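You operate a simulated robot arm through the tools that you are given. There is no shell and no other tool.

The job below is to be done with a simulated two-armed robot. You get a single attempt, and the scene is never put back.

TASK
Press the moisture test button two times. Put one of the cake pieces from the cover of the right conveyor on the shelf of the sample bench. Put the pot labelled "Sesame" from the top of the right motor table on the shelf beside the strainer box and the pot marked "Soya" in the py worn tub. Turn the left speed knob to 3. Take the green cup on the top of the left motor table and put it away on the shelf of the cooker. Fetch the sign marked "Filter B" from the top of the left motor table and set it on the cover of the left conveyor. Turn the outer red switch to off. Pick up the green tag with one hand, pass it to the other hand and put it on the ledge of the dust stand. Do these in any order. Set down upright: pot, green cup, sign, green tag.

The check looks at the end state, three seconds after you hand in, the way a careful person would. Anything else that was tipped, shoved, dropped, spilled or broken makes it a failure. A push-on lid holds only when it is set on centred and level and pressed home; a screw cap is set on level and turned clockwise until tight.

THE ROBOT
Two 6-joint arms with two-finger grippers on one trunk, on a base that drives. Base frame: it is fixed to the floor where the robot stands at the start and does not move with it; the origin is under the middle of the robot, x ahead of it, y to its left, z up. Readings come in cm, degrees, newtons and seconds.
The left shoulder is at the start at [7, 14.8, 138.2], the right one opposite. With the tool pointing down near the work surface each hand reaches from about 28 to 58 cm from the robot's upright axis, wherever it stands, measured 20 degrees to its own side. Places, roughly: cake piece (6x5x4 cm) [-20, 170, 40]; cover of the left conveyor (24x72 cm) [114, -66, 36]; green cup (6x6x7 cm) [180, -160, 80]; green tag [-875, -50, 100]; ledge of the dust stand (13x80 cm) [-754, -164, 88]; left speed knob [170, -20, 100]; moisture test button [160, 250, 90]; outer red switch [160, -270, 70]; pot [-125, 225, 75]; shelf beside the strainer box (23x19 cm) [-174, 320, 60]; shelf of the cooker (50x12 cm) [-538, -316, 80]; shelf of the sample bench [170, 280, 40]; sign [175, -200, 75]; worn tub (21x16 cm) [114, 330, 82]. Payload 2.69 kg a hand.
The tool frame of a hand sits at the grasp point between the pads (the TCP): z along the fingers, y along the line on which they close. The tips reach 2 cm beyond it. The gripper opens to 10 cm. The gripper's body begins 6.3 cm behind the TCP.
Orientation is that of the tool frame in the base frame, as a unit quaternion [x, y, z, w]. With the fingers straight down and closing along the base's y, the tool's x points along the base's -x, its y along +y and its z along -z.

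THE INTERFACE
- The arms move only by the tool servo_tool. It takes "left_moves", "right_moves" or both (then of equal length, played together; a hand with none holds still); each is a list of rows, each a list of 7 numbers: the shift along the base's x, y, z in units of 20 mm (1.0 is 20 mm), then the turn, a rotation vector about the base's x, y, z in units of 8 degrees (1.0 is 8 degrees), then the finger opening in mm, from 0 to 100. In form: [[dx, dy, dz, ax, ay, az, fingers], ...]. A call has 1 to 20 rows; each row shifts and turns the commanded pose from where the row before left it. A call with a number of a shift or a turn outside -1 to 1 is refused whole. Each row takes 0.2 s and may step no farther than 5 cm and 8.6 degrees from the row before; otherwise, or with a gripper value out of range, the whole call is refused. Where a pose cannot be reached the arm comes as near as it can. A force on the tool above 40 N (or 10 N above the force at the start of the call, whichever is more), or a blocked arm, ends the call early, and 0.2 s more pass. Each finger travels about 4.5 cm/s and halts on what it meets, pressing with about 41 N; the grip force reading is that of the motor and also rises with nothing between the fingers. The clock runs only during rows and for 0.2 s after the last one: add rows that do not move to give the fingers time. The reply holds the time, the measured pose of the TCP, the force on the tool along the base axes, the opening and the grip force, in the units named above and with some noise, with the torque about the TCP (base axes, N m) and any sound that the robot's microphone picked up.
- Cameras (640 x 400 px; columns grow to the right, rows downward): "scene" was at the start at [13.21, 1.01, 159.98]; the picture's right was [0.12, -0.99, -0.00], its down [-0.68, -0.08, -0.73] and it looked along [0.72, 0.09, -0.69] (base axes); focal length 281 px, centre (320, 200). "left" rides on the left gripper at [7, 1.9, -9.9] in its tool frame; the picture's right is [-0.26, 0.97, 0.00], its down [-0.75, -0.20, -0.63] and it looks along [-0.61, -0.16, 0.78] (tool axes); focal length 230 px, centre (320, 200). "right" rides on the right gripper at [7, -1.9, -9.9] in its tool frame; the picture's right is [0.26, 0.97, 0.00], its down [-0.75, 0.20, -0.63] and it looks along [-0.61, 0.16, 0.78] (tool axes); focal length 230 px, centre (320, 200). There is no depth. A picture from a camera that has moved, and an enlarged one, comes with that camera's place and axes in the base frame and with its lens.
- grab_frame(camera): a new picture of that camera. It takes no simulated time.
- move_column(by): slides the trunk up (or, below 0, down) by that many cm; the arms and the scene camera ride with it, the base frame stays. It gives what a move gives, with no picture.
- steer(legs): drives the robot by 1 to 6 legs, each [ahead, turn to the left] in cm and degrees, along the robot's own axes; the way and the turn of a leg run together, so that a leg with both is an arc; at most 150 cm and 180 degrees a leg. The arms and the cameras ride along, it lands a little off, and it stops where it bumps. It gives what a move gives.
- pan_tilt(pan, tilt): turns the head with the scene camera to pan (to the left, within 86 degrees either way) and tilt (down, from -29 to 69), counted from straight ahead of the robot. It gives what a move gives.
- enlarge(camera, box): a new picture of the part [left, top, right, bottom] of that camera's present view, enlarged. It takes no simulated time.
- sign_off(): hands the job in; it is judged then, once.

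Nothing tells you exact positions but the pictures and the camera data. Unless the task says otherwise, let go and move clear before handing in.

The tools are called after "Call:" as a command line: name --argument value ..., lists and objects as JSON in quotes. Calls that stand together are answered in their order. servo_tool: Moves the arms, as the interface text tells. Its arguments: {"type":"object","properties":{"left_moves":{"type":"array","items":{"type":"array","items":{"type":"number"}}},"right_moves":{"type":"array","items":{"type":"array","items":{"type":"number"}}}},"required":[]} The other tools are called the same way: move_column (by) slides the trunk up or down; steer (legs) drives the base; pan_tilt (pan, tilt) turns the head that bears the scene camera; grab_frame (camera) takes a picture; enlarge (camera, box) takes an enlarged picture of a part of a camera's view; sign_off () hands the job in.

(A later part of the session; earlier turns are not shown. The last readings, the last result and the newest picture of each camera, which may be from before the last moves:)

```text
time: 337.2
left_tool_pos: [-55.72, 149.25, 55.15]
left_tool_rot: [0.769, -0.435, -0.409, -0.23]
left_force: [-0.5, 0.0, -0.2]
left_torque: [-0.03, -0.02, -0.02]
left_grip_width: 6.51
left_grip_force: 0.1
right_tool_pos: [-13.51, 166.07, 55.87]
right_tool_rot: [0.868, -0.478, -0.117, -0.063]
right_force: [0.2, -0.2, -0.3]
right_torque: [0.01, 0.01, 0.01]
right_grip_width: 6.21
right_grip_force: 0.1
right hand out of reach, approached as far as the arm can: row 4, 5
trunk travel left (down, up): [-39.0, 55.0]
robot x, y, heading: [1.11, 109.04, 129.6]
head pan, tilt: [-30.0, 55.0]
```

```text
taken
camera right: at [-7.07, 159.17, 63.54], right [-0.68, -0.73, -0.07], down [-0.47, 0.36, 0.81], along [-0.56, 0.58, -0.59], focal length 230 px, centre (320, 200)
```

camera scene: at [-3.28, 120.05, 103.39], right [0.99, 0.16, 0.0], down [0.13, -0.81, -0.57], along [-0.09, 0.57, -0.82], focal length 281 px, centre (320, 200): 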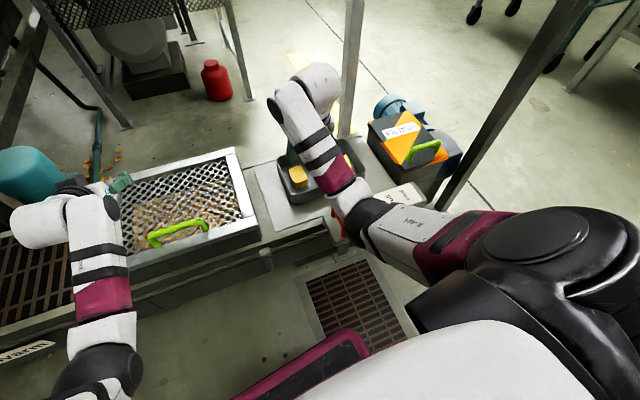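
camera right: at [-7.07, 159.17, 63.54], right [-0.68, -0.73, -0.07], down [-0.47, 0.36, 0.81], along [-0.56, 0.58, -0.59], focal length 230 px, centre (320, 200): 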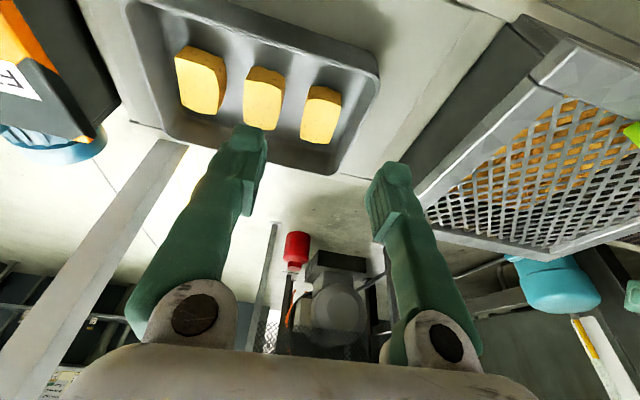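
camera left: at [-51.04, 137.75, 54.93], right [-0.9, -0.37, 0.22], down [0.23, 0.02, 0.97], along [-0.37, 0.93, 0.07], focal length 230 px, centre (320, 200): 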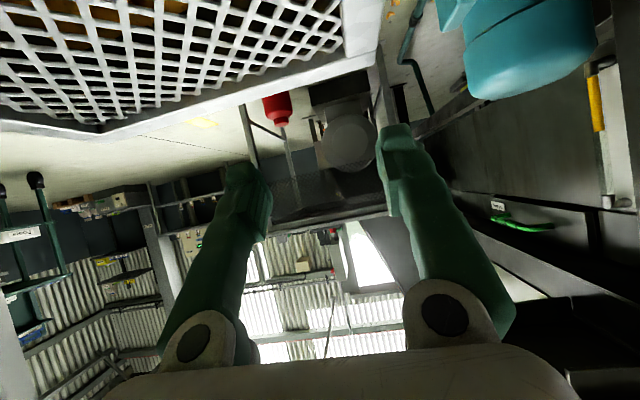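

The steeper hand sees the cakes well. I'll nudge the robot 4 cm forward, then align over the left-most cake (in the scene view).

Call:
steer --legs '[[4, 0]]'

Call:
servo_tool --right_moves '[[-0.2, 0.25, -1, 0, 0, 0, 62], [-0.2, 0.25, -1, 0, 0, 0, 62]]'

Call:
grab_frame --camera "right"

Call:
enlarge --camera "scene" --box '[255, 120, 395, 250]'

```text
time: 338.1
left_tool_pos: [-58.09, 152.27, 55.04]
left_tool_rot: [0.769, -0.435, -0.408, -0.23]
left_force: [-0.5, 0.2, 0.8]
left_torque: [0.01, -0.01, 0.0]
left_grip_width: 6.51
left_grip_force: 0.0
right_tool_pos: [-16.22, 169.13, 55.82]
right_tool_rot: [0.868, -0.479, -0.118, -0.065]
right_force: [-0.3, -0.8, -0.5]
right_torque: [0.04, 0.0, 0.02]
right_grip_width: 6.2
right_grip_force: 0.0
trunk travel left (down, up): [-39.0, 55.0]
robot x, y, heading: [-1.3, 111.96, 129.6]
head pan, tilt: [-30.0, 55.0]
```

```text
time: 338.7
left_tool_pos: [-58.16, 152.22, 55.14]
left_tool_rot: [0.768, -0.435, -0.409, -0.231]
left_force: [1.3, 0.4, 0.4]
left_torque: [0.01, -0.04, -0.01]
left_grip_width: 6.5
left_grip_force: 0.1
right_tool_pos: [-16.95, 170.05, 52.01]
right_tool_rot: [0.867, -0.479, -0.118, -0.065]
right_force: [-0.8, 0.9, 0.7]
right_torque: [-0.01, 0.03, -0.01]
right_grip_width: 6.17
right_grip_force: 0.0
trunk travel left (down, up): [-39.0, 55.0]
robot x, y, heading: [-1.46, 112.19, 129.3]
head pan, tilt: [-30.0, 55.0]
```

```text
taken
camera right: at [-10.38, 163.08, 59.55], right [-0.68, -0.73, -0.07], down [-0.47, 0.36, 0.81], along [-0.56, 0.58, -0.59], focal length 230 px, centre (320, 200)
```

right: 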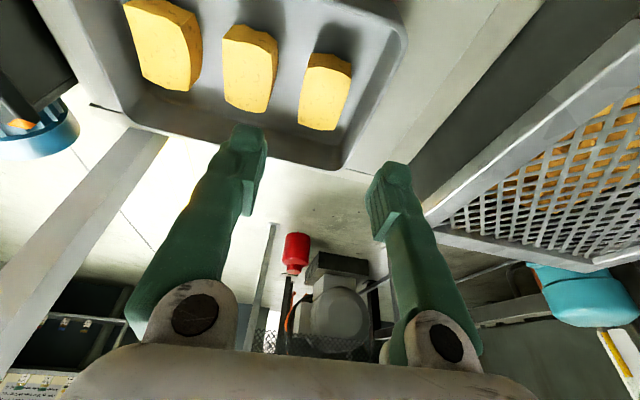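

```text
3.08 times, centred on (325, 185) of scene
camera zoom: at [-5.77, 123.08, 103.4], right [0.99, 0.16, 0.0], down [0.13, -0.81, -0.57], along [-0.09, 0.57, -0.82], focal length 866 px, centre (305, 246)
```

zoom: 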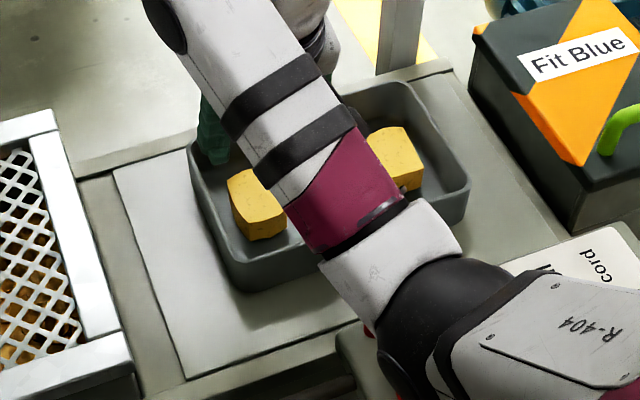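

Call:
servo_tool --right_moves '[[-0.03, 0.035, -1, 0, 0, 0, 62], [-0.03, 0.035, -1, 0, 0, 0, 62], [-0.03, 0.035, -1, 0, 0, 0, 62], [-0.03, 0.035, -0.8, 0, 0, 0, 62]]'

Call:
grab_frame --camera "right"

Call:
enlarge --camera "scene" --box '[255, 120, 395, 250]'

```text
time: 339.7
left_tool_pos: [-58.17, 152.12, 55.15]
left_tool_rot: [0.769, -0.435, -0.409, -0.23]
left_force: [0.1, 0.3, 0.6]
left_torque: [0.01, 0.03, 0.0]
left_grip_width: 6.49
left_grip_force: 0.1
right_tool_pos: [-17.0, 170.31, 44.33]
right_tool_rot: [0.868, -0.478, -0.118, -0.065]
right_force: [-0.4, -0.4, -0.3]
right_torque: [0.01, -0.02, 0.0]
right_grip_width: 6.21
right_grip_force: 0.0
trunk travel left (down, up): [-39.0, 55.0]
robot x, y, heading: [-1.62, 112.06, 129.4]
head pan, tilt: [-30.0, 55.0]
```

```text
taken
camera right: at [-10.57, 163.44, 51.8], right [-0.68, -0.73, -0.07], down [-0.47, 0.36, 0.81], along [-0.56, 0.58, -0.59], focal length 230 px, centre (320, 200)
```

right: 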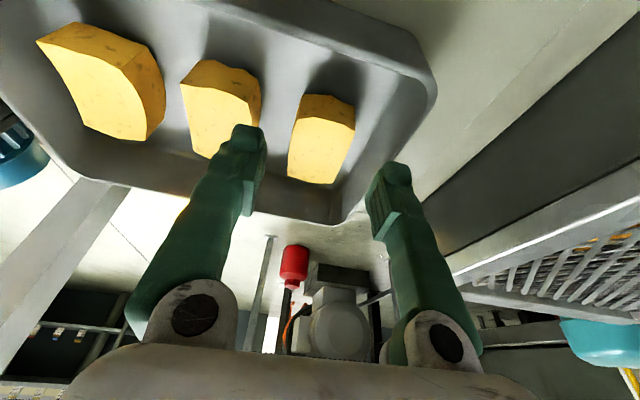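

```text
3.08 times, centred on (325, 185) of scene
camera zoom: at [-5.77, 123.08, 103.39], right [0.99, 0.16, 0.0], down [0.13, -0.81, -0.57], along [-0.09, 0.57, -0.82], focal length 866 px, centre (305, 246)
```

zoom: 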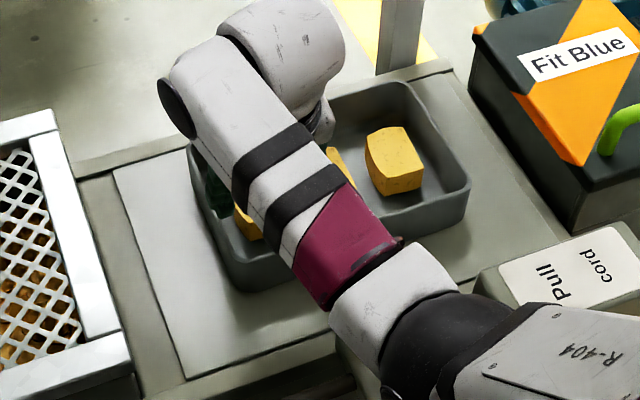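

Call:
servo_tool --right_moves '[[0, 0, -0.7, 0, 0, 0, 62], [0, 0, -0.6, 0, 0, 0, 62], [0, 0, 0, 0, 0, 0, 20], [0, 0, 0, 0, 0, 0, 20], [0, 0, 0, 0, 0, 0, 20], [0, 0, 0, 0, 0, 0, 20]]'

Call:
grab_frame --camera "right"

```text
time: 341.1
left_tool_pos: [-58.15, 152.17, 55.19]
left_tool_rot: [0.768, -0.435, -0.409, -0.23]
left_force: [0.3, 0.5, 0.3]
left_torque: [0.01, 0.02, 0.04]
left_grip_width: 6.53
left_grip_force: 0.1
right_tool_pos: [-17.14, 170.48, 41.75]
right_tool_rot: [0.868, -0.478, -0.118, -0.065]
right_force: [0.0, -0.3, 0.5]
right_torque: [-0.02, -0.02, 0.01]
right_grip_width: 2.03
right_grip_force: 0.1
trunk travel left (down, up): [-39.0, 55.0]
robot x, y, heading: [-1.14, 112.17, 129.3]
head pan, tilt: [-30.0, 55.0]
```

```text
taken
camera right: at [-10.55, 163.49, 49.28], right [-0.68, -0.73, -0.07], down [-0.47, 0.36, 0.81], along [-0.56, 0.58, -0.59], focal length 230 px, centre (320, 200)
```

right: 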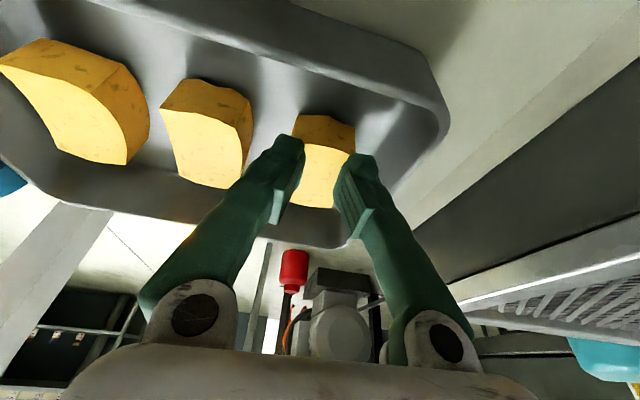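

The fingers closed above the cake — its top is lower (z≈40) than I assumed. I'll reopen, shift slightly forward and go down to grip it.

Call:
servo_tool --right_moves '[[0, 0, 0.4, 0, 0, 0, 62], [0, 0, 0, 0, 0, 0, 62], [0, 0, 0, 0, 0, 0, 62], [0, 0, 0, 0, 0, 0, 62], [-0.4, 0.5, -0.4, 0, 0, 0, 62], [0, 0, -0.6, 0, 0, 0, 62], [0, 0, -0.6, 0, 0, 0, 62]]'

Call:
grab_frame --camera "right"

```text
time: 342.6
left_tool_pos: [-57.93, 152.12, 55.39]
left_tool_rot: [0.767, -0.435, -0.41, -0.232]
left_force: [0.3, 1.3, -0.8]
left_torque: [0.02, -0.01, 0.01]
left_grip_width: 6.51
left_grip_force: 0.1
right_tool_pos: [-18.09, 172.12, 41.88]
right_tool_rot: [0.866, -0.477, -0.131, -0.074]
right_force: [2.4, -3.6, 25.3]
right_torque: [-0.78, 0.91, 0.22]
right_grip_width: 6.49
right_grip_force: 2.0
trunk travel left (down, up): [-39.0, 55.0]
robot x, y, heading: [-1.3, 111.98, 129.0]
head pan, tilt: [-30.0, 55.0]
stopped in row 7 (right hand): the force on the tool passed its limit at 50 N (the readings are from after the stop); the commanded pose is now the measured one
```

```text
taken
camera right: at [-11.52, 164.89, 49.12], right [-0.69, -0.72, -0.08], down [-0.45, 0.34, 0.82], along [-0.57, 0.6, -0.56], focal length 230 px, centre (320, 200)
```

right: 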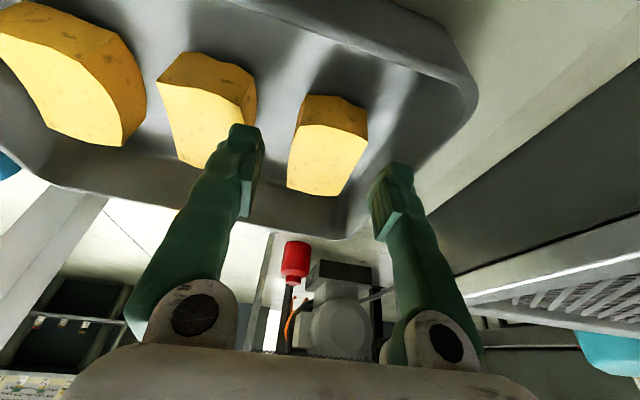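

Call:
enlarge --camera "right" --box '[220, 60, 500, 260]'

Call:
enlarge --camera "scene" --box '[255, 130, 375, 230]'

```text
2.00 times, centred on (360, 160) of right
camera zoom: at [-11.52, 164.89, 49.12], right [-0.69, -0.72, -0.08], down [-0.45, 0.34, 0.82], along [-0.57, 0.6, -0.56], focal length 460 px, centre (240, 280)
```

zoom: 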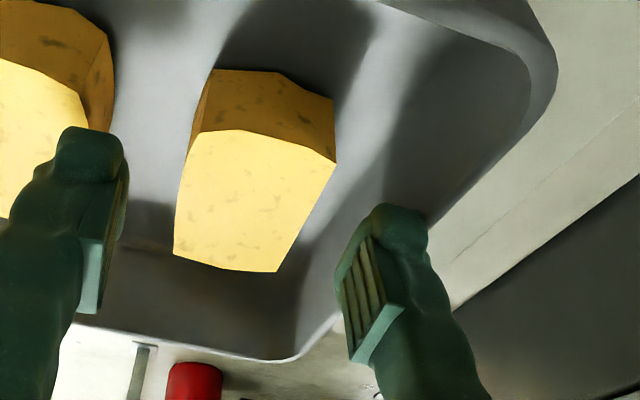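

```text
4.00 times, centred on (315, 180) of scene
camera zoom: at [-5.6, 122.73, 103.47], right [0.99, 0.16, 0.0], down [0.13, -0.81, -0.58], along [-0.09, 0.57, -0.82], focal length 1125 px, centre (340, 280)
```

zoom: 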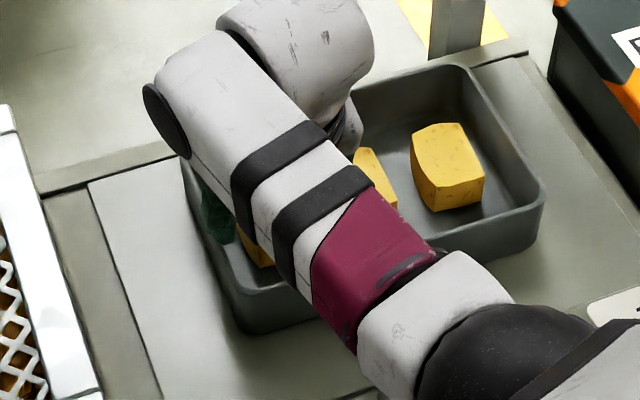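

The outer finger touched the tray wall because the opening was too wide. I'll lift a bit and narrow the opening to 5 cm before trying again.

Call:
servo_tool --right_moves '[[0, 0, 0.8, 0, 0, 0, 62], [0.15, -0.15, 0.4, 0, 0, 0, 50], [0, 0, 0, 0, 0, 0, 50], [0, 0, 0, 0, 0, 0, 50]]'

Call:
grab_frame --camera "right"

Call:
enlarge --camera "right" --box '[220, 60, 460, 230]'

```text
time: 343.6
left_tool_pos: [-57.96, 152.18, 55.03]
left_tool_rot: [0.768, -0.436, -0.408, -0.232]
left_force: [-0.5, 0.1, -0.1]
left_torque: [-0.02, -0.01, -0.02]
left_grip_width: 6.5
left_grip_force: 0.1
right_tool_pos: [-17.71, 171.53, 43.61]
right_tool_rot: [0.866, -0.479, -0.124, -0.071]
right_force: [-0.5, 0.4, -0.5]
right_torque: [0.01, -0.01, 0.03]
right_grip_width: 5.01
right_grip_force: 0.0
trunk travel left (down, up): [-39.0, 55.0]
robot x, y, heading: [-1.15, 112.05, 129.2]
head pan, tilt: [-30.0, 55.0]
```

```text
taken
camera right: at [-11.11, 164.47, 51.04], right [-0.69, -0.72, -0.08], down [-0.46, 0.35, 0.82], along [-0.56, 0.59, -0.57], focal length 230 px, centre (320, 200)
```

right: 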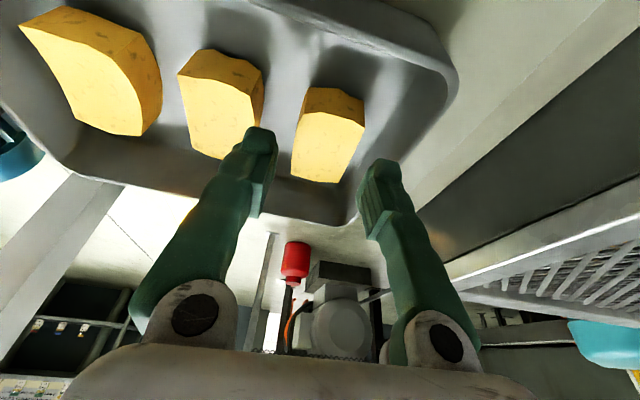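

```text
2.35 times, centred on (340, 145) of right
camera zoom: at [-11.11, 164.47, 51.04], right [-0.69, -0.72, -0.08], down [-0.46, 0.35, 0.82], along [-0.56, 0.59, -0.57], focal length 541 px, centre (273, 329)
```

zoom: 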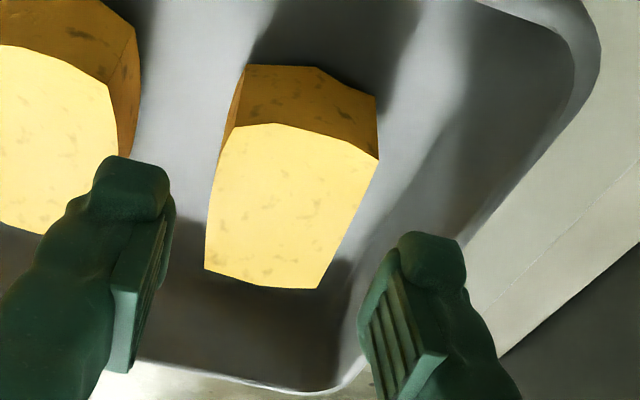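

Call:
servo_tool --right_moves '[[-0.05, 0.07, -0.7, 0, 0, 0, 50], [-0.05, 0.07, -0.5, 0, 0, 0, 50], [-0.03, 0.05, -0.4, 0, 0, 0, 50], [0, 0, -0.3, 0, 0, 0, 50], [0, 0, -0.25, 0, 0, 0, 50]]'

Call:
grab_frame --camera "right"

```text
time: 344.8
left_tool_pos: [-58.06, 152.25, 55.07]
left_tool_rot: [0.769, -0.435, -0.408, -0.23]
left_force: [0.5, -0.5, -0.8]
left_torque: [0.05, -0.02, 0.0]
left_grip_width: 6.49
left_grip_force: 0.0
right_tool_pos: [-17.93, 171.94, 39.33]
right_tool_rot: [0.867, -0.478, -0.124, -0.071]
right_force: [0.4, 0.0, 0.7]
right_torque: [-0.02, 0.01, 0.01]
right_grip_width: 4.99
right_grip_force: 0.1
trunk travel left (down, up): [-39.0, 55.0]
robot x, y, heading: [-1.42, 111.91, 129.1]
head pan, tilt: [-30.0, 55.0]
```

```text
taken
camera right: at [-11.37, 164.81, 46.66], right [-0.69, -0.72, -0.08], down [-0.46, 0.35, 0.82], along [-0.56, 0.59, -0.57], focal length 230 px, centre (320, 200)
```

right: 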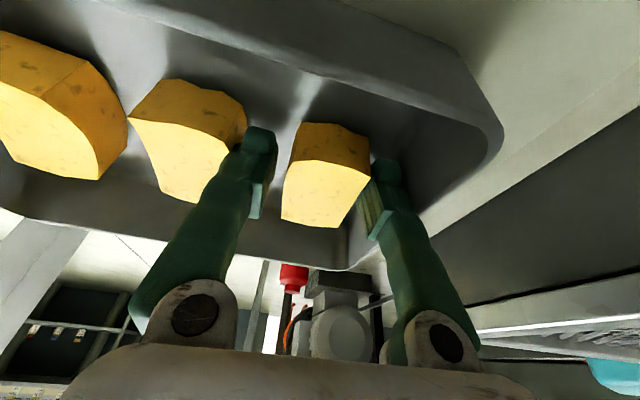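

Call:
servo_tool --right_moves '[[0, 0, 0, 0, 0, 0, 20], [0, 0, 0, 0, 0, 0, 20], [0, 0, 0, 0, 0, 0, 20], [0, 0, 0, 0, 0, 0, 20]]'

Call:
grab_frame --camera "right"

```text
time: 345.8
left_tool_pos: [-57.94, 152.32, 55.11]
left_tool_rot: [0.767, -0.436, -0.409, -0.232]
left_force: [-0.1, 0.4, -0.4]
left_torque: [0.02, 0.01, -0.02]
left_grip_width: 6.49
left_grip_force: 0.1
right_tool_pos: [-17.98, 171.91, 39.31]
right_tool_rot: [0.867, -0.478, -0.124, -0.07]
right_force: [-0.3, 0.7, 0.0]
right_torque: [-0.02, 0.01, 0.01]
right_grip_width: 4.03
right_grip_force: 40.9
trunk travel left (down, up): [-39.0, 55.0]
robot x, y, heading: [-1.23, 111.62, 129.2]
head pan, tilt: [-30.0, 55.0]
```

```text
taken
camera right: at [-11.36, 164.79, 46.66], right [-0.69, -0.72, -0.08], down [-0.46, 0.35, 0.82], along [-0.56, 0.59, -0.57], focal length 230 px, centre (320, 200)
```

right: 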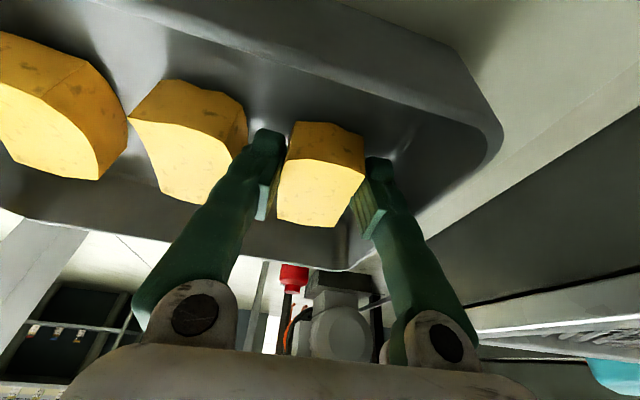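

The cake is gripped (4.0 cm). Lifting it straight out of the tray.

Call:
servo_tool --right_moves '[[0, 0, 0.5, 0, 0, 0, 20], [0, 0, 1, 0, 0, 0, 20], [0, 0, 1, 0, 0, 0, 20], [0, 0, 1, 0, 0, 0, 20], [0, 0, 1, 0, 0, 0, 20], [0, 0, 1, 0, 0, 0, 20]]'

Call:
move_column --by 40

Call:
move_column --by 15

Call:
grab_frame --camera "right"

Call:
steer --legs '[[-25, 0]]'

Call:
pan_tilt --pan -15 --tilt 50

Call:
grab_frame --camera "scene"

```text
time: 347.2
left_tool_pos: [-57.95, 152.21, 55.0]
left_tool_rot: [0.768, -0.436, -0.408, -0.231]
left_force: [0.5, 0.3, -0.7]
left_torque: [0.0, 0.01, 0.02]
left_grip_width: 6.51
left_grip_force: 0.0
right_tool_pos: [-17.99, 171.95, 50.35]
right_tool_rot: [0.866, -0.479, -0.124, -0.071]
right_force: [0.0, -0.5, -1.2]
right_torque: [0.05, 0.04, -0.01]
right_grip_width: 4.04
right_grip_force: 40.9
trunk travel left (down, up): [-39.0, 55.0]
robot x, y, heading: [-1.15, 112.06, 129.2]
head pan, tilt: [-30.0, 55.0]
```

```text
time: 351.0
left_tool_pos: [-58.08, 152.33, 95.15]
left_tool_rot: [0.768, -0.436, -0.408, -0.231]
left_force: [0.3, 0.0, -0.7]
left_torque: [0.02, -0.02, 0.04]
left_grip_width: 6.49
left_grip_force: 0.0
right_tool_pos: [-18.03, 172.03, 90.36]
right_tool_rot: [0.866, -0.479, -0.124, -0.07]
right_force: [0.4, 0.0, -1.0]
right_torque: [0.0, 0.05, 0.01]
right_grip_width: 4.01
right_grip_force: 40.9
trunk travel left (down, up): [-79.0, 15.0]
robot x, y, heading: [-1.38, 111.91, 129.1]
head pan, tilt: [-30.0, 55.0]
```

```text
time: 352.8
left_tool_pos: [-58.11, 152.25, 109.99]
left_tool_rot: [0.768, -0.436, -0.409, -0.231]
left_force: [0.3, 0.0, -0.1]
left_torque: [0.01, 0.03, 0.02]
left_grip_width: 6.51
left_grip_force: 0.0
right_tool_pos: [-18.06, 171.88, 105.18]
right_tool_rot: [0.866, -0.479, -0.124, -0.07]
right_force: [0.1, 0.0, -1.3]
right_torque: [0.02, -0.02, 0.03]
right_grip_width: 4.01
right_grip_force: 41.4
trunk travel left (down, up): [-94.0, 0.0]
robot x, y, heading: [-1.47, 111.88, 129.3]
head pan, tilt: [-30.0, 55.0]
```

```text
taken
camera right: at [-11.49, 164.86, 112.66], right [-0.69, -0.72, -0.08], down [-0.46, 0.35, 0.82], along [-0.56, 0.59, -0.57], focal length 230 px, centre (320, 200)
```

right: 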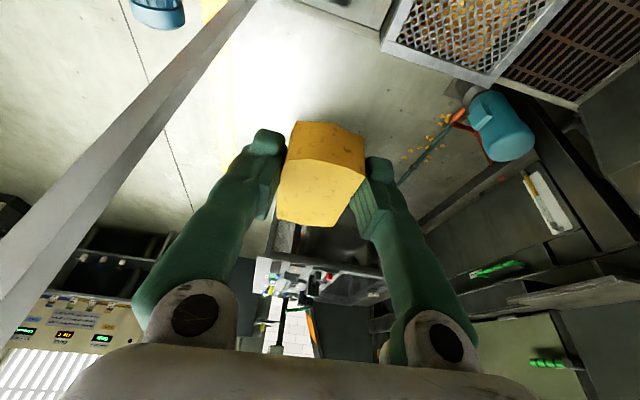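

```text
time: 354.6
left_tool_pos: [-42.79, 133.58, 109.88]
left_tool_rot: [0.768, -0.437, -0.407, -0.231]
left_force: [0.0, 1.2, -0.6]
left_torque: [0.0, 0.0, -0.03]
left_grip_width: 6.5
left_grip_force: 0.1
right_tool_pos: [-2.87, 153.3, 105.02]
right_tool_rot: [0.867, -0.478, -0.122, -0.069]
right_force: [-0.4, 0.3, -0.4]
right_torque: [-0.06, 0.02, 0.02]
right_grip_width: 4.02
right_grip_force: 40.8
trunk travel left (down, up): [-94.0, 0.0]
robot x, y, heading: [14.01, 93.53, 129.3]
head pan, tilt: [-30.0, 55.0]
```

```text
time: 355.3
left_tool_pos: [-42.58, 133.38, 110.04]
left_tool_rot: [0.768, -0.435, -0.409, -0.231]
left_force: [0.0, -0.6, -0.1]
left_torque: [0.03, 0.01, 0.0]
left_grip_width: 6.51
left_grip_force: 0.0
right_tool_pos: [-2.66, 153.07, 105.2]
right_tool_rot: [0.867, -0.478, -0.124, -0.07]
right_force: [0.3, -0.4, -0.2]
right_torque: [-0.02, 0.0, -0.05]
right_grip_width: 4.01
right_grip_force: 41.4
trunk travel left (down, up): [-94.0, 0.0]
robot x, y, heading: [14.01, 92.9, 129.0]
head pan, tilt: [-15.0, 50.0]
```

```text
taken
camera scene: at [7.69, 104.1, 159.04], right [0.91, 0.41, 0.0], down [0.31, -0.7, -0.64], along [-0.26, 0.59, -0.77], focal length 281 px, centre (320, 200)
```

scene: 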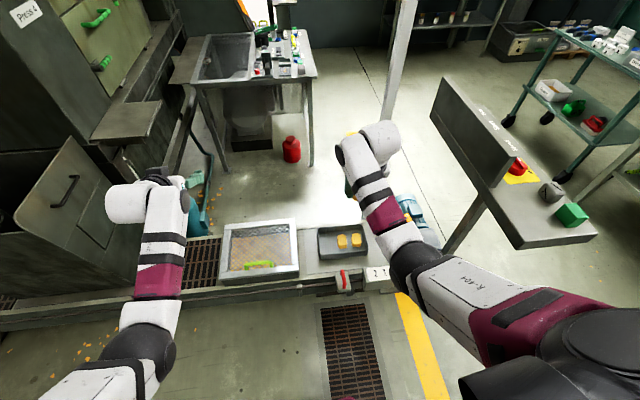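

Call:
enlarge --camera "scene" --box '[290, 210, 410, 310]'

```text
4.00 times, centred on (350, 260) of scene
camera zoom: at [7.69, 104.1, 159.04], right [0.91, 0.41, 0.0], down [0.31, -0.7, -0.64], along [-0.26, 0.59, -0.77], focal length 1125 px, centre (200, -40)
```

zoom: 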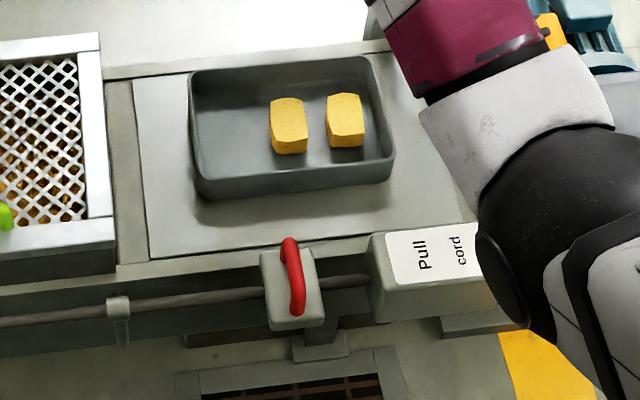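

The lever, tray and other cakes look undisturbed. I'll return the left hand to a compact tool-down pose and back off from the conveyor before carrying the cake to the sample bench.

Call:
servo_tool --left_moves '[[0.5, -0.87, -0.5, -0.857, -0.514, 0, 50], [0.5, -0.87, -0.5, -0.857, -0.514, 0, 50], [0.5, -0.87, -0.5, -0.857, -0.514, 0, 50], [0.5, -0.87, -0.5, -0.857, -0.514, 0, 50], [0.5, -0.87, -0.5, -0.857, -0.514, 0, 50], [0.5, -0.87, -0.5, -0.857, -0.514, 0, 50], [0.5, -0.87, -0.5, -0.857, -0.514, 0, 50]]'

Call:
steer --legs '[[-25, 0], [0, -99], [125, 0], [0, 90], [100, 0]]'

Call:
pan_tilt --pan -30 --tilt 45

Call:
grab_frame --camera "scene"

```text
time: 356.9
left_tool_pos: [-35.75, 121.1, 103.03]
left_tool_rot: [0.87, -0.492, 0.002, 0.001]
left_force: [0.6, -0.2, -0.8]
left_torque: [0.02, -0.03, 0.0]
left_grip_width: 5.0
left_grip_force: 0.0
right_tool_pos: [-2.61, 153.06, 105.27]
right_tool_rot: [0.866, -0.479, -0.124, -0.07]
right_force: [-0.5, 0.4, -0.3]
right_torque: [0.01, 0.01, 0.02]
right_grip_width: 4.03
right_grip_force: 40.8
trunk travel left (down, up): [-94.0, 0.0]
robot x, y, heading: [14.26, 93.19, 129.3]
head pan, tilt: [-15.0, 50.0]
```

```text
time: 377.2
left_tool_pos: [35.64, 257.81, 102.93]
left_tool_rot: [0.835, -0.55, -0.001, 0.0]
left_force: [-0.5, 0.0, -0.1]
left_torque: [0.03, -0.01, -0.03]
left_grip_width: 5.02
left_grip_force: 0.1
right_tool_pos: [72.71, 284.81, 105.34]
right_tool_rot: [0.833, -0.535, -0.12, -0.079]
right_force: [1.3, -0.1, -1.0]
right_torque: [0.02, 0.0, 0.01]
right_grip_width: 4.01
right_grip_force: 41.3
trunk travel left (down, up): [-94.0, 0.0]
robot x, y, heading: [81.28, 223.05, 121.6]
head pan, tilt: [-15.0, 50.0]
```

```text
time: 378.0
left_tool_pos: [35.63, 257.73, 102.94]
left_tool_rot: [0.835, -0.551, 0.0, 0.0]
left_force: [-0.5, 0.3, -0.4]
left_torque: [-0.02, 0.02, -0.03]
left_grip_width: 5.02
left_grip_force: 0.1
right_tool_pos: [72.66, 284.84, 105.33]
right_tool_rot: [0.833, -0.535, -0.119, -0.078]
right_force: [-0.3, -0.5, 0.0]
right_torque: [0.01, 0.03, 0.0]
right_grip_width: 4.04
right_grip_force: 41.2
trunk travel left (down, up): [-94.0, 0.0]
robot x, y, heading: [81.49, 223.29, 121.6]
head pan, tilt: [-30.0, 45.0]
```

```text
taken
camera scene: at [78.36, 235.79, 159.73], right [1.0, 0.03, 0.0], down [0.02, -0.71, -0.71], along [-0.02, 0.71, -0.71], focal length 281 px, centre (320, 200)
```

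scene: 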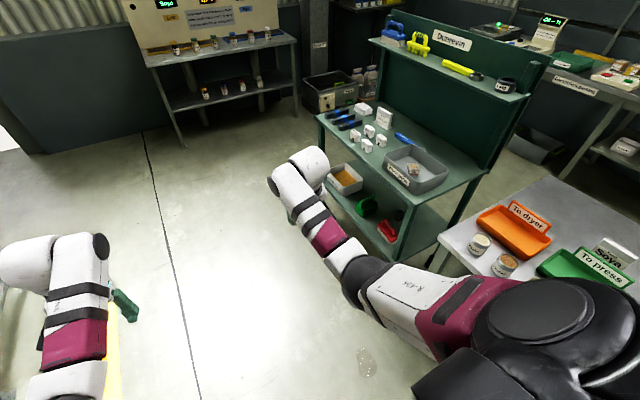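

Call:
steer --legs '[[38, 0], [0, -91.6]]'

Call:
pan_tilt --pan -5 --tilt 40

Call:
grab_frame --camera "scene"

```text
time: 384.3
left_tool_pos: [98.09, 299.45, 102.89]
left_tool_rot: [-0.177, 0.984, 0.0, 0.0]
left_force: [0.2, 0.1, -0.3]
left_torque: [-0.02, 0.0, 0.0]
left_grip_width: 5.01
left_grip_force: 0.0
right_tool_pos: [123.28, 261.03, 105.4]
right_tool_rot: [-0.188, 0.972, 0.025, 0.141]
right_force: [-0.3, 1.1, -0.4]
right_torque: [0.02, 0.01, 0.01]
right_grip_width: 4.03
right_grip_force: 40.8
trunk travel left (down, up): [-94.0, 0.0]
robot x, y, heading: [61.61, 255.37, 28.7]
head pan, tilt: [-30.0, 45.0]
```

```text
time: 385.2
left_tool_pos: [98.01, 299.39, 102.92]
left_tool_rot: [-0.176, 0.984, 0.0, 0.0]
left_force: [-0.7, 0.1, 0.3]
left_torque: [0.01, -0.02, 0.01]
left_grip_width: 4.98
left_grip_force: 0.1
right_tool_pos: [123.38, 260.99, 105.39]
right_tool_rot: [-0.186, 0.972, 0.025, 0.14]
right_force: [0.0, 0.0, -1.2]
right_torque: [0.01, 0.0, -0.05]
right_grip_width: 4.03
right_grip_force: 40.9
trunk travel left (down, up): [-94.0, 0.0]
robot x, y, heading: [61.32, 255.68, 28.8]
head pan, tilt: [-5.0, 40.0]
```

```text
taken
camera scene: at [73.61, 261.37, 160.46], right [0.4, -0.92, 0.0], down [-0.59, -0.26, -0.77], along [0.7, 0.31, -0.64], focal length 281 px, centre (320, 200)
```

scene: 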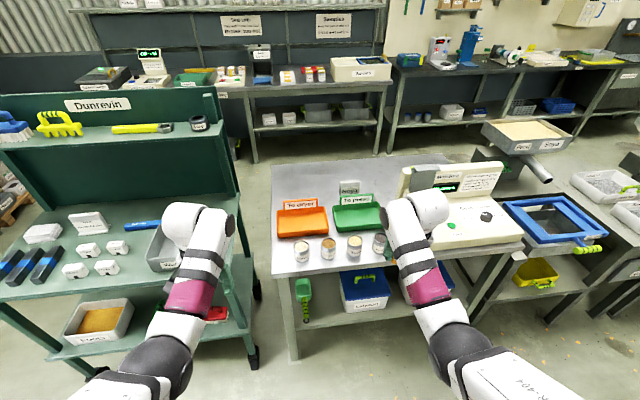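

Call:
servo_tool --left_moves '[[-0.876, -0.482, -0.8, 0, 0, 0, 50], [-0.876, -0.482, -0.8, 0, 0, 0, 50], [-0.876, -0.482, -0.8, 0, 0, 0, 50], [-0.876, -0.482, -0.8, 0, 0, 0, 50], [-0.876, -0.482, -0.8, 0, 0, 0, 50]]' --right_moves '[[-0.15, 0.2, 0, 0.3, -0.75, 0, 20], [-0.15, 0.2, 0, 0.3, -0.75, 0, 20], [-0.2, 0.35, 0, 0, 0, 0, 20], [-0.2, 0.35, 0, 0, 0, 0, 20], [-0.2, 0.35, 0, 0, 0, 0, 20]]'

Call:
move_column --by -40

Call:
pan_tilt --pan -5 --tilt 30

Call:
grab_frame --camera "scene"

Call:
grab_frame --camera "right"

```text
time: 386.4
left_tool_pos: [89.22, 294.43, 95.13]
left_tool_rot: [-0.177, 0.984, 0.0, 0.001]
left_force: [0.1, -0.5, -0.4]
left_torque: [0.02, -0.02, 0.01]
left_grip_width: 5.0
left_grip_force: 0.1
right_tool_pos: [121.49, 263.9, 105.29]
right_tool_rot: [-0.182, 0.95, 0.046, 0.251]
right_force: [-0.5, 0.0, -1.1]
right_torque: [-0.04, 0.02, 0.02]
right_grip_width: 4.02
right_grip_force: 40.4
trunk travel left (down, up): [-94.0, 0.0]
robot x, y, heading: [61.4, 255.32, 28.9]
head pan, tilt: [-5.0, 40.0]
```

```text
time: 390.2
left_tool_pos: [89.34, 294.51, 55.05]
left_tool_rot: [-0.177, 0.984, 0.0, -0.001]
left_force: [0.2, 1.0, 0.1]
left_torque: [-0.02, 0.01, 0.0]
left_grip_width: 5.01
left_grip_force: 0.1
right_tool_pos: [121.51, 263.86, 65.16]
right_tool_rot: [-0.182, 0.95, 0.046, 0.25]
right_force: [1.5, -0.3, -0.3]
right_torque: [0.05, -0.01, 0.0]
right_grip_width: 4.03
right_grip_force: 40.8
trunk travel left (down, up): [-54.0, 40.0]
robot x, y, heading: [61.48, 255.34, 28.6]
head pan, tilt: [-5.0, 40.0]
```

```text
time: 390.9
left_tool_pos: [89.29, 294.52, 55.15]
left_tool_rot: [-0.177, 0.984, 0.0, 0.0]
left_force: [0.5, 0.1, 0.2]
left_torque: [-0.01, 0.02, 0.0]
left_grip_width: 5.0
left_grip_force: 0.0
right_tool_pos: [121.57, 263.88, 65.26]
right_tool_rot: [-0.181, 0.95, 0.047, 0.25]
right_force: [0.4, 1.0, -0.4]
right_torque: [0.02, 0.02, -0.02]
right_grip_width: 4.02
right_grip_force: 41.1
trunk travel left (down, up): [-54.0, 40.0]
robot x, y, heading: [61.22, 255.42, 28.8]
head pan, tilt: [-5.0, 30.0]
```

```text
taken
camera scene: at [74.08, 261.62, 121.99], right [0.4, -0.92, 0.0], down [-0.46, -0.2, -0.87], along [0.79, 0.35, -0.5], focal length 281 px, centre (320, 200)
```

scene: 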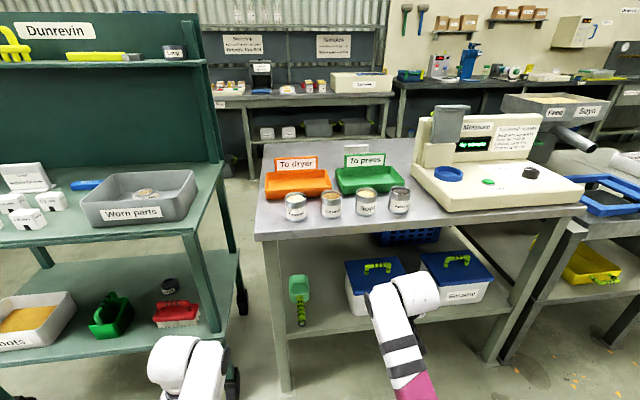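

```text
taken
camera right: at [112.06, 258.11, 70.36], right [-0.57, 0.81, -0.13], down [0.25, 0.32, 0.92], along [0.79, 0.49, -0.38], focal length 230 px, centre (320, 200)
```

right: 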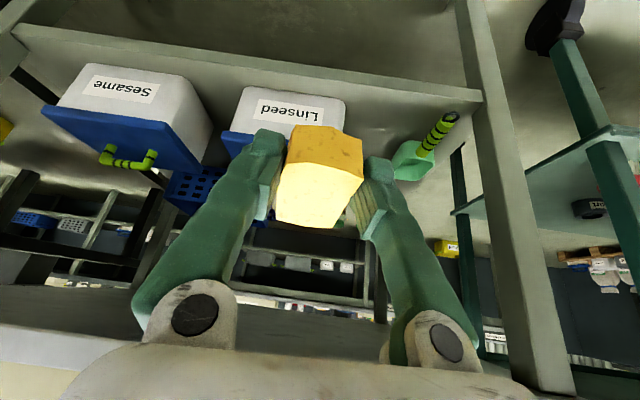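

Call:
enlarge --camera "scene" --box '[260, 240, 420, 350]'

```text
3.64 times, centred on (340, 295) of scene
camera zoom: at [74.08, 261.62, 121.99], right [0.4, -0.92, 0.0], down [-0.46, -0.2, -0.87], along [0.79, 0.35, -0.5], focal length 1023 px, centre (247, -146)
```

zoom: 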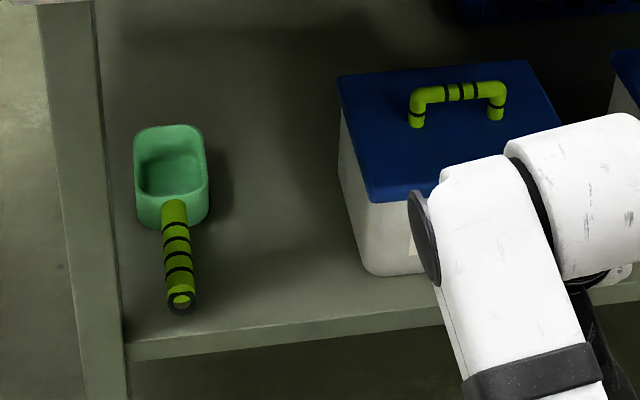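

The gap between the scoop and the Linseed box on the bench shelf is about 14 cm wide, centred near [135.4, 284.5]. I'll lower the trunk to slip under the bench top, turn 9° left and drive in slowly.

Call:
move_column --by -15

Call:
steer --legs '[[0, 9.2], [8, 0]]'

Call:
grab_frame --camera "scene"

Call:
grab_frame --camera "right"

```text
time: 392.7
left_tool_pos: [89.33, 294.59, 40.13]
left_tool_rot: [-0.177, 0.984, 0.0, -0.001]
left_force: [-0.1, -0.3, 0.5]
left_torque: [0.03, 0.04, 0.01]
left_grip_width: 5.01
left_grip_force: 0.0
right_tool_pos: [121.61, 263.78, 50.29]
right_tool_rot: [-0.181, 0.95, 0.045, 0.25]
right_force: [0.6, 0.6, -0.5]
right_torque: [-0.03, 0.02, -0.02]
right_grip_width: 4.01
right_grip_force: 40.9
trunk travel left (down, up): [-39.0, 55.0]
robot x, y, heading: [61.74, 255.46, 28.9]
head pan, tilt: [-5.0, 30.0]
```

```text
time: 394.4
left_tool_pos: [89.21, 303.63, 40.11]
left_tool_rot: [-0.256, 0.967, -0.001, 0.0]
left_force: [-0.2, 0.1, 0.1]
left_torque: [-0.04, -0.04, 0.0]
left_grip_width: 5.0
left_grip_force: 0.0
right_tool_pos: [125.89, 278.42, 50.18]
right_tool_rot: [-0.258, 0.932, 0.065, 0.244]
right_force: [0.2, 0.6, -0.4]
right_torque: [-0.01, -0.01, -0.01]
right_grip_width: 3.98
right_grip_force: 41.1
trunk travel left (down, up): [-39.0, 55.0]
robot x, y, heading: [67.81, 260.82, 37.9]
head pan, tilt: [-5.0, 30.0]
```

```text
taken
camera scene: at [79.46, 268.65, 106.98], right [0.54, -0.84, 0.0], down [-0.42, -0.27, -0.87], along [0.73, 0.47, -0.5], focal length 281 px, centre (320, 200)
```

scene: 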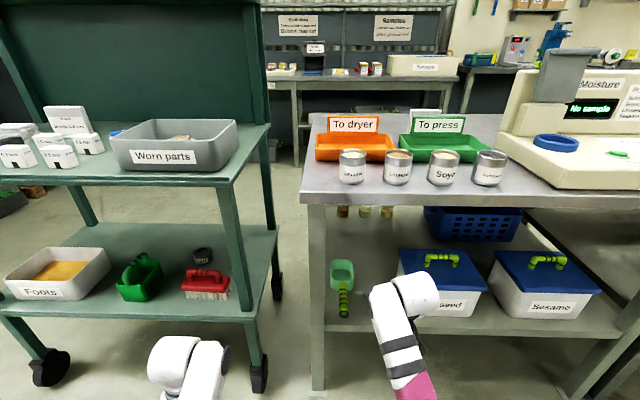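

```text
taken
camera right: at [117.46, 271.25, 55.31], right [-0.69, 0.71, -0.13], down [0.19, 0.35, 0.92], along [0.7, 0.61, -0.38], focal length 230 px, centre (320, 200)
```

right: 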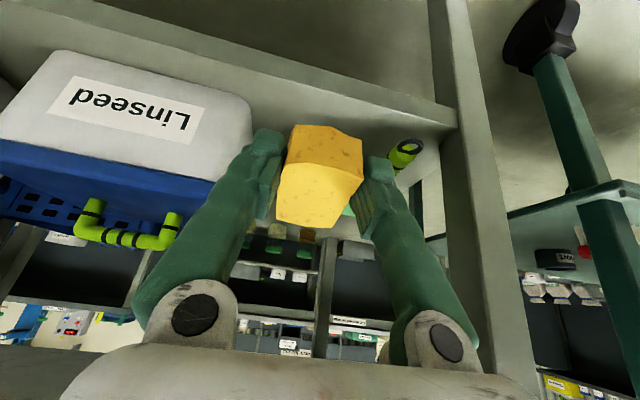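

Call:
steer --legs '[[11, 0]]'

Call:
grab_frame --camera "right"

Call:
enlarge --camera "scene" --box '[300, 220, 480, 360]'

```text
time: 395.6
left_tool_pos: [98.03, 310.28, 39.99]
left_tool_rot: [-0.254, 0.967, -0.001, -0.001]
left_force: [0.3, 0.7, 0.0]
left_torque: [-0.03, 0.01, -0.01]
left_grip_width: 5.02
left_grip_force: 0.1
right_tool_pos: [134.72, 285.23, 50.31]
right_tool_rot: [-0.257, 0.933, 0.065, 0.244]
right_force: [-0.6, 0.2, -0.7]
right_torque: [0.0, 0.03, -0.01]
right_grip_width: 4.04
right_grip_force: 40.5
trunk travel left (down, up): [-39.0, 55.0]
robot x, y, heading: [76.25, 267.59, 37.9]
head pan, tilt: [-5.0, 30.0]
```

```text
taken
camera right: at [126.18, 277.98, 55.31], right [-0.69, 0.71, -0.13], down [0.19, 0.35, 0.92], along [0.7, 0.61, -0.38], focal length 230 px, centre (320, 200)
```

right: 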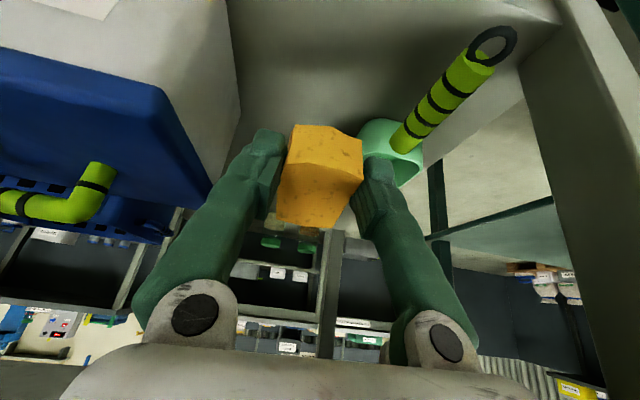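

```text
2.86 times, centred on (390, 290) of scene
camera zoom: at [88.18, 275.43, 106.98], right [0.54, -0.84, 0.0], down [-0.42, -0.27, -0.87], along [0.73, 0.47, -0.5], focal length 804 px, centre (120, -57)
```

zoom: 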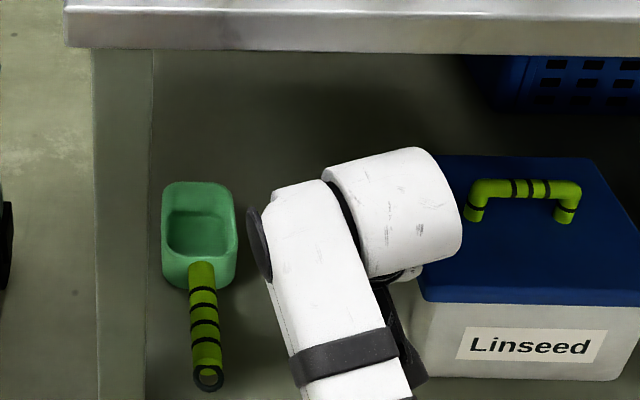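

Call:
servo_tool --right_moves '[[0.2, -0.35, -0.9, 0, 0, 0, 20], [0, 0, -0.9, 0, 0, 0, 20], [0, 0, -0.6, 0, 0, 0, 20], [0, 0, -0.2, 0, 0, 0, 20], [0, 0, -0.15, 0, 0, 0, 20], [0, 0, 0, 0, 0, 0, 20]]'

Call:
grab_frame --camera "right"

```text
time: 397.0
left_tool_pos: [97.9, 310.3, 40.03]
left_tool_rot: [-0.255, 0.967, 0.0, 0.0]
left_force: [0.3, 0.0, -0.1]
left_torque: [0.0, 0.01, -0.01]
left_grip_width: 4.98
left_grip_force: 0.1
right_tool_pos: [135.01, 284.4, 44.76]
right_tool_rot: [-0.257, 0.933, 0.067, 0.244]
right_force: [-0.2, 0.5, -1.1]
right_torque: [-0.01, 0.03, 0.0]
right_grip_width: 4.02
right_grip_force: 40.5
trunk travel left (down, up): [-39.0, 55.0]
robot x, y, heading: [76.81, 267.18, 37.9]
head pan, tilt: [-5.0, 30.0]
```

```text
taken
camera right: at [126.55, 277.21, 49.86], right [-0.69, 0.71, -0.13], down [0.19, 0.35, 0.92], along [0.7, 0.61, -0.38], focal length 230 px, centre (320, 200)
```

right: 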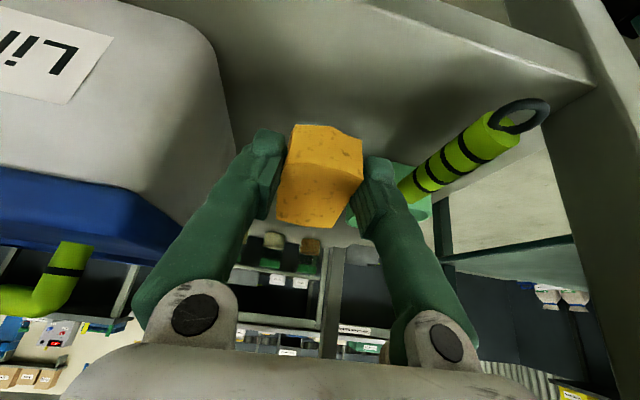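

Call:
servo_tool --right_moves '[[0, 0, -0.12, 0, 0, 0, 20], [0, 0, -0.12, 0, 0, 0, 20], [0, 0, -0.12, 0, 0, 0, 20], [0, 0, -0.12, 0, 0, 0, 20], [0, 0, -0.12, 0, 0, 0, 20], [0, 0, 0, 0, 0, 0, 20]]'

```text
time: 398.4
left_tool_pos: [97.86, 310.3, 40.12]
left_tool_rot: [-0.255, 0.967, 0.001, -0.001]
left_force: [0.5, -0.9, 0.0]
left_torque: [0.01, 0.0, 0.02]
left_grip_width: 5.01
left_grip_force: 0.1
right_tool_pos: [135.14, 284.37, 43.62]
right_tool_rot: [-0.257, 0.933, 0.067, 0.244]
right_force: [-0.4, -0.3, 0.0]
right_torque: [0.04, 0.03, 0.01]
right_grip_width: 4.03
right_grip_force: 41.2
trunk travel left (down, up): [-39.0, 55.0]
robot x, y, heading: [76.87, 267.37, 37.9]
head pan, tilt: [-5.0, 30.0]
```

Call:
servo_tool --right_moves '[[0, 0, -0.1, 0, 0, 0, 20], [0, 0, -0.1, 0, 0, 0, 20], [0, 0, -0.1, 0, 0, 0, 20], [0, 0, 0, 0, 0, 0, 20]]'

```text
time: 399.4
left_tool_pos: [97.95, 310.27, 40.13]
left_tool_rot: [-0.255, 0.967, -0.001, 0.0]
left_force: [0.0, -0.4, 0.0]
left_torque: [-0.04, 0.01, 0.01]
left_grip_width: 5.0
left_grip_force: 0.1
right_tool_pos: [135.03, 284.37, 42.96]
right_tool_rot: [-0.258, 0.933, 0.067, 0.244]
right_force: [0.0, 0.5, -0.1]
right_torque: [-0.01, 0.0, -0.02]
right_grip_width: 4.05
right_grip_force: 40.9
trunk travel left (down, up): [-39.0, 55.0]
robot x, y, heading: [76.42, 267.2, 37.4]
head pan, tilt: [-5.0, 30.0]
```

Call:
servo_tool --right_moves '[[0, 0, -0.1, 0, 0, 0, 20], [0, 0, -0.1, 0, 0, 0, 20], [0, 0, -0.1, 0, 0, 0, 20], [0, 0, -0.1, 0, 0, 0, 20], [0, 0, -0.1, 0, 0, 0, 20], [0, 0, 0, 0, 0, 0, 20]]'

Call:
grab_frame --camera "right"

```text
time: 400.8
left_tool_pos: [97.81, 310.36, 40.08]
left_tool_rot: [-0.255, 0.967, -0.001, 0.0]
left_force: [0.3, 0.7, 0.6]
left_torque: [0.0, -0.01, 0.0]
left_grip_width: 4.99
left_grip_force: 0.1
right_tool_pos: [135.06, 284.53, 41.91]
right_tool_rot: [-0.257, 0.932, 0.066, 0.246]
right_force: [-0.1, 0.9, -1.0]
right_torque: [0.0, 0.04, 0.02]
right_grip_width: 4.05
right_grip_force: 41.1
trunk travel left (down, up): [-39.0, 55.0]
robot x, y, heading: [76.6, 267.34, 38.0]
head pan, tilt: [-5.0, 30.0]
```

```text
taken
camera right: at [126.61, 277.25, 46.96], right [-0.69, 0.71, -0.13], down [0.19, 0.35, 0.92], along [0.7, 0.61, -0.38], focal length 230 px, centre (320, 200)
```

right: 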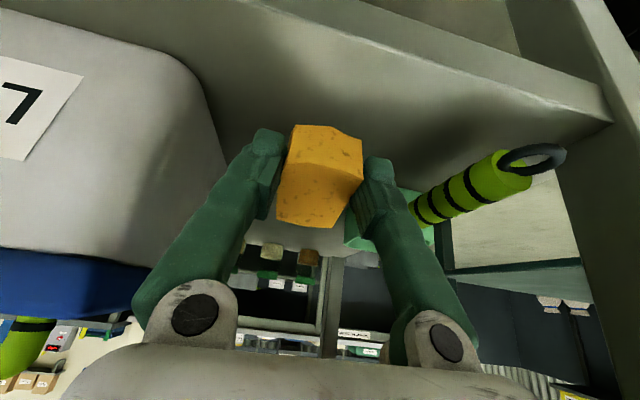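

Call:
servo_tool --right_moves '[[0, 0, -0.12, 0, 0, 0, 20], [0, 0, -0.12, 0, 0, 0, 20], [0, 0, -0.12, 0, 0, 0, 20], [0, 0, -0.12, 0, 0, 0, 20], [0, 0, -0.12, 0, 0, 0, 20], [0, 0, -0.12, 0, 0, 0, 20], [0, 0, 0, 0, 0, 0, 20]]'

Call:
grab_frame --camera "right"

```text
time: 402.4
left_tool_pos: [97.83, 310.28, 40.0]
left_tool_rot: [-0.255, 0.967, 0.0, 0.0]
left_force: [0.6, -0.5, -0.4]
left_torque: [0.01, 0.0, 0.02]
left_grip_width: 5.0
left_grip_force: 0.1
right_tool_pos: [135.1, 284.43, 40.55]
right_tool_rot: [-0.257, 0.933, 0.066, 0.245]
right_force: [-1.0, -0.3, -0.8]
right_torque: [0.0, 0.04, -0.01]
right_grip_width: 4.01
right_grip_force: 40.9
trunk travel left (down, up): [-39.0, 55.0]
robot x, y, heading: [76.24, 266.99, 37.9]
head pan, tilt: [-5.0, 30.0]
```

```text
taken
camera right: at [126.55, 277.25, 45.61], right [-0.69, 0.71, -0.13], down [0.19, 0.35, 0.92], along [0.7, 0.61, -0.38], focal length 230 px, centre (320, 200)
```

right: 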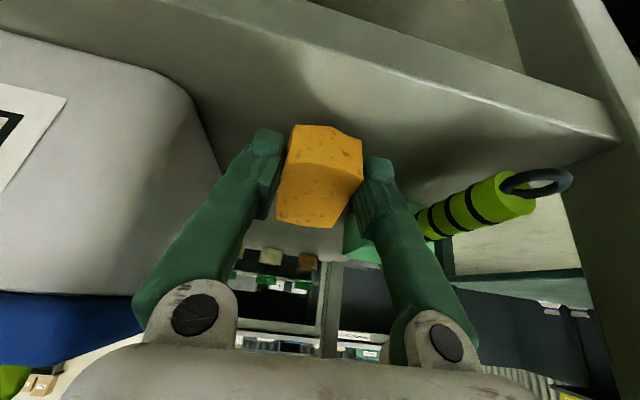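

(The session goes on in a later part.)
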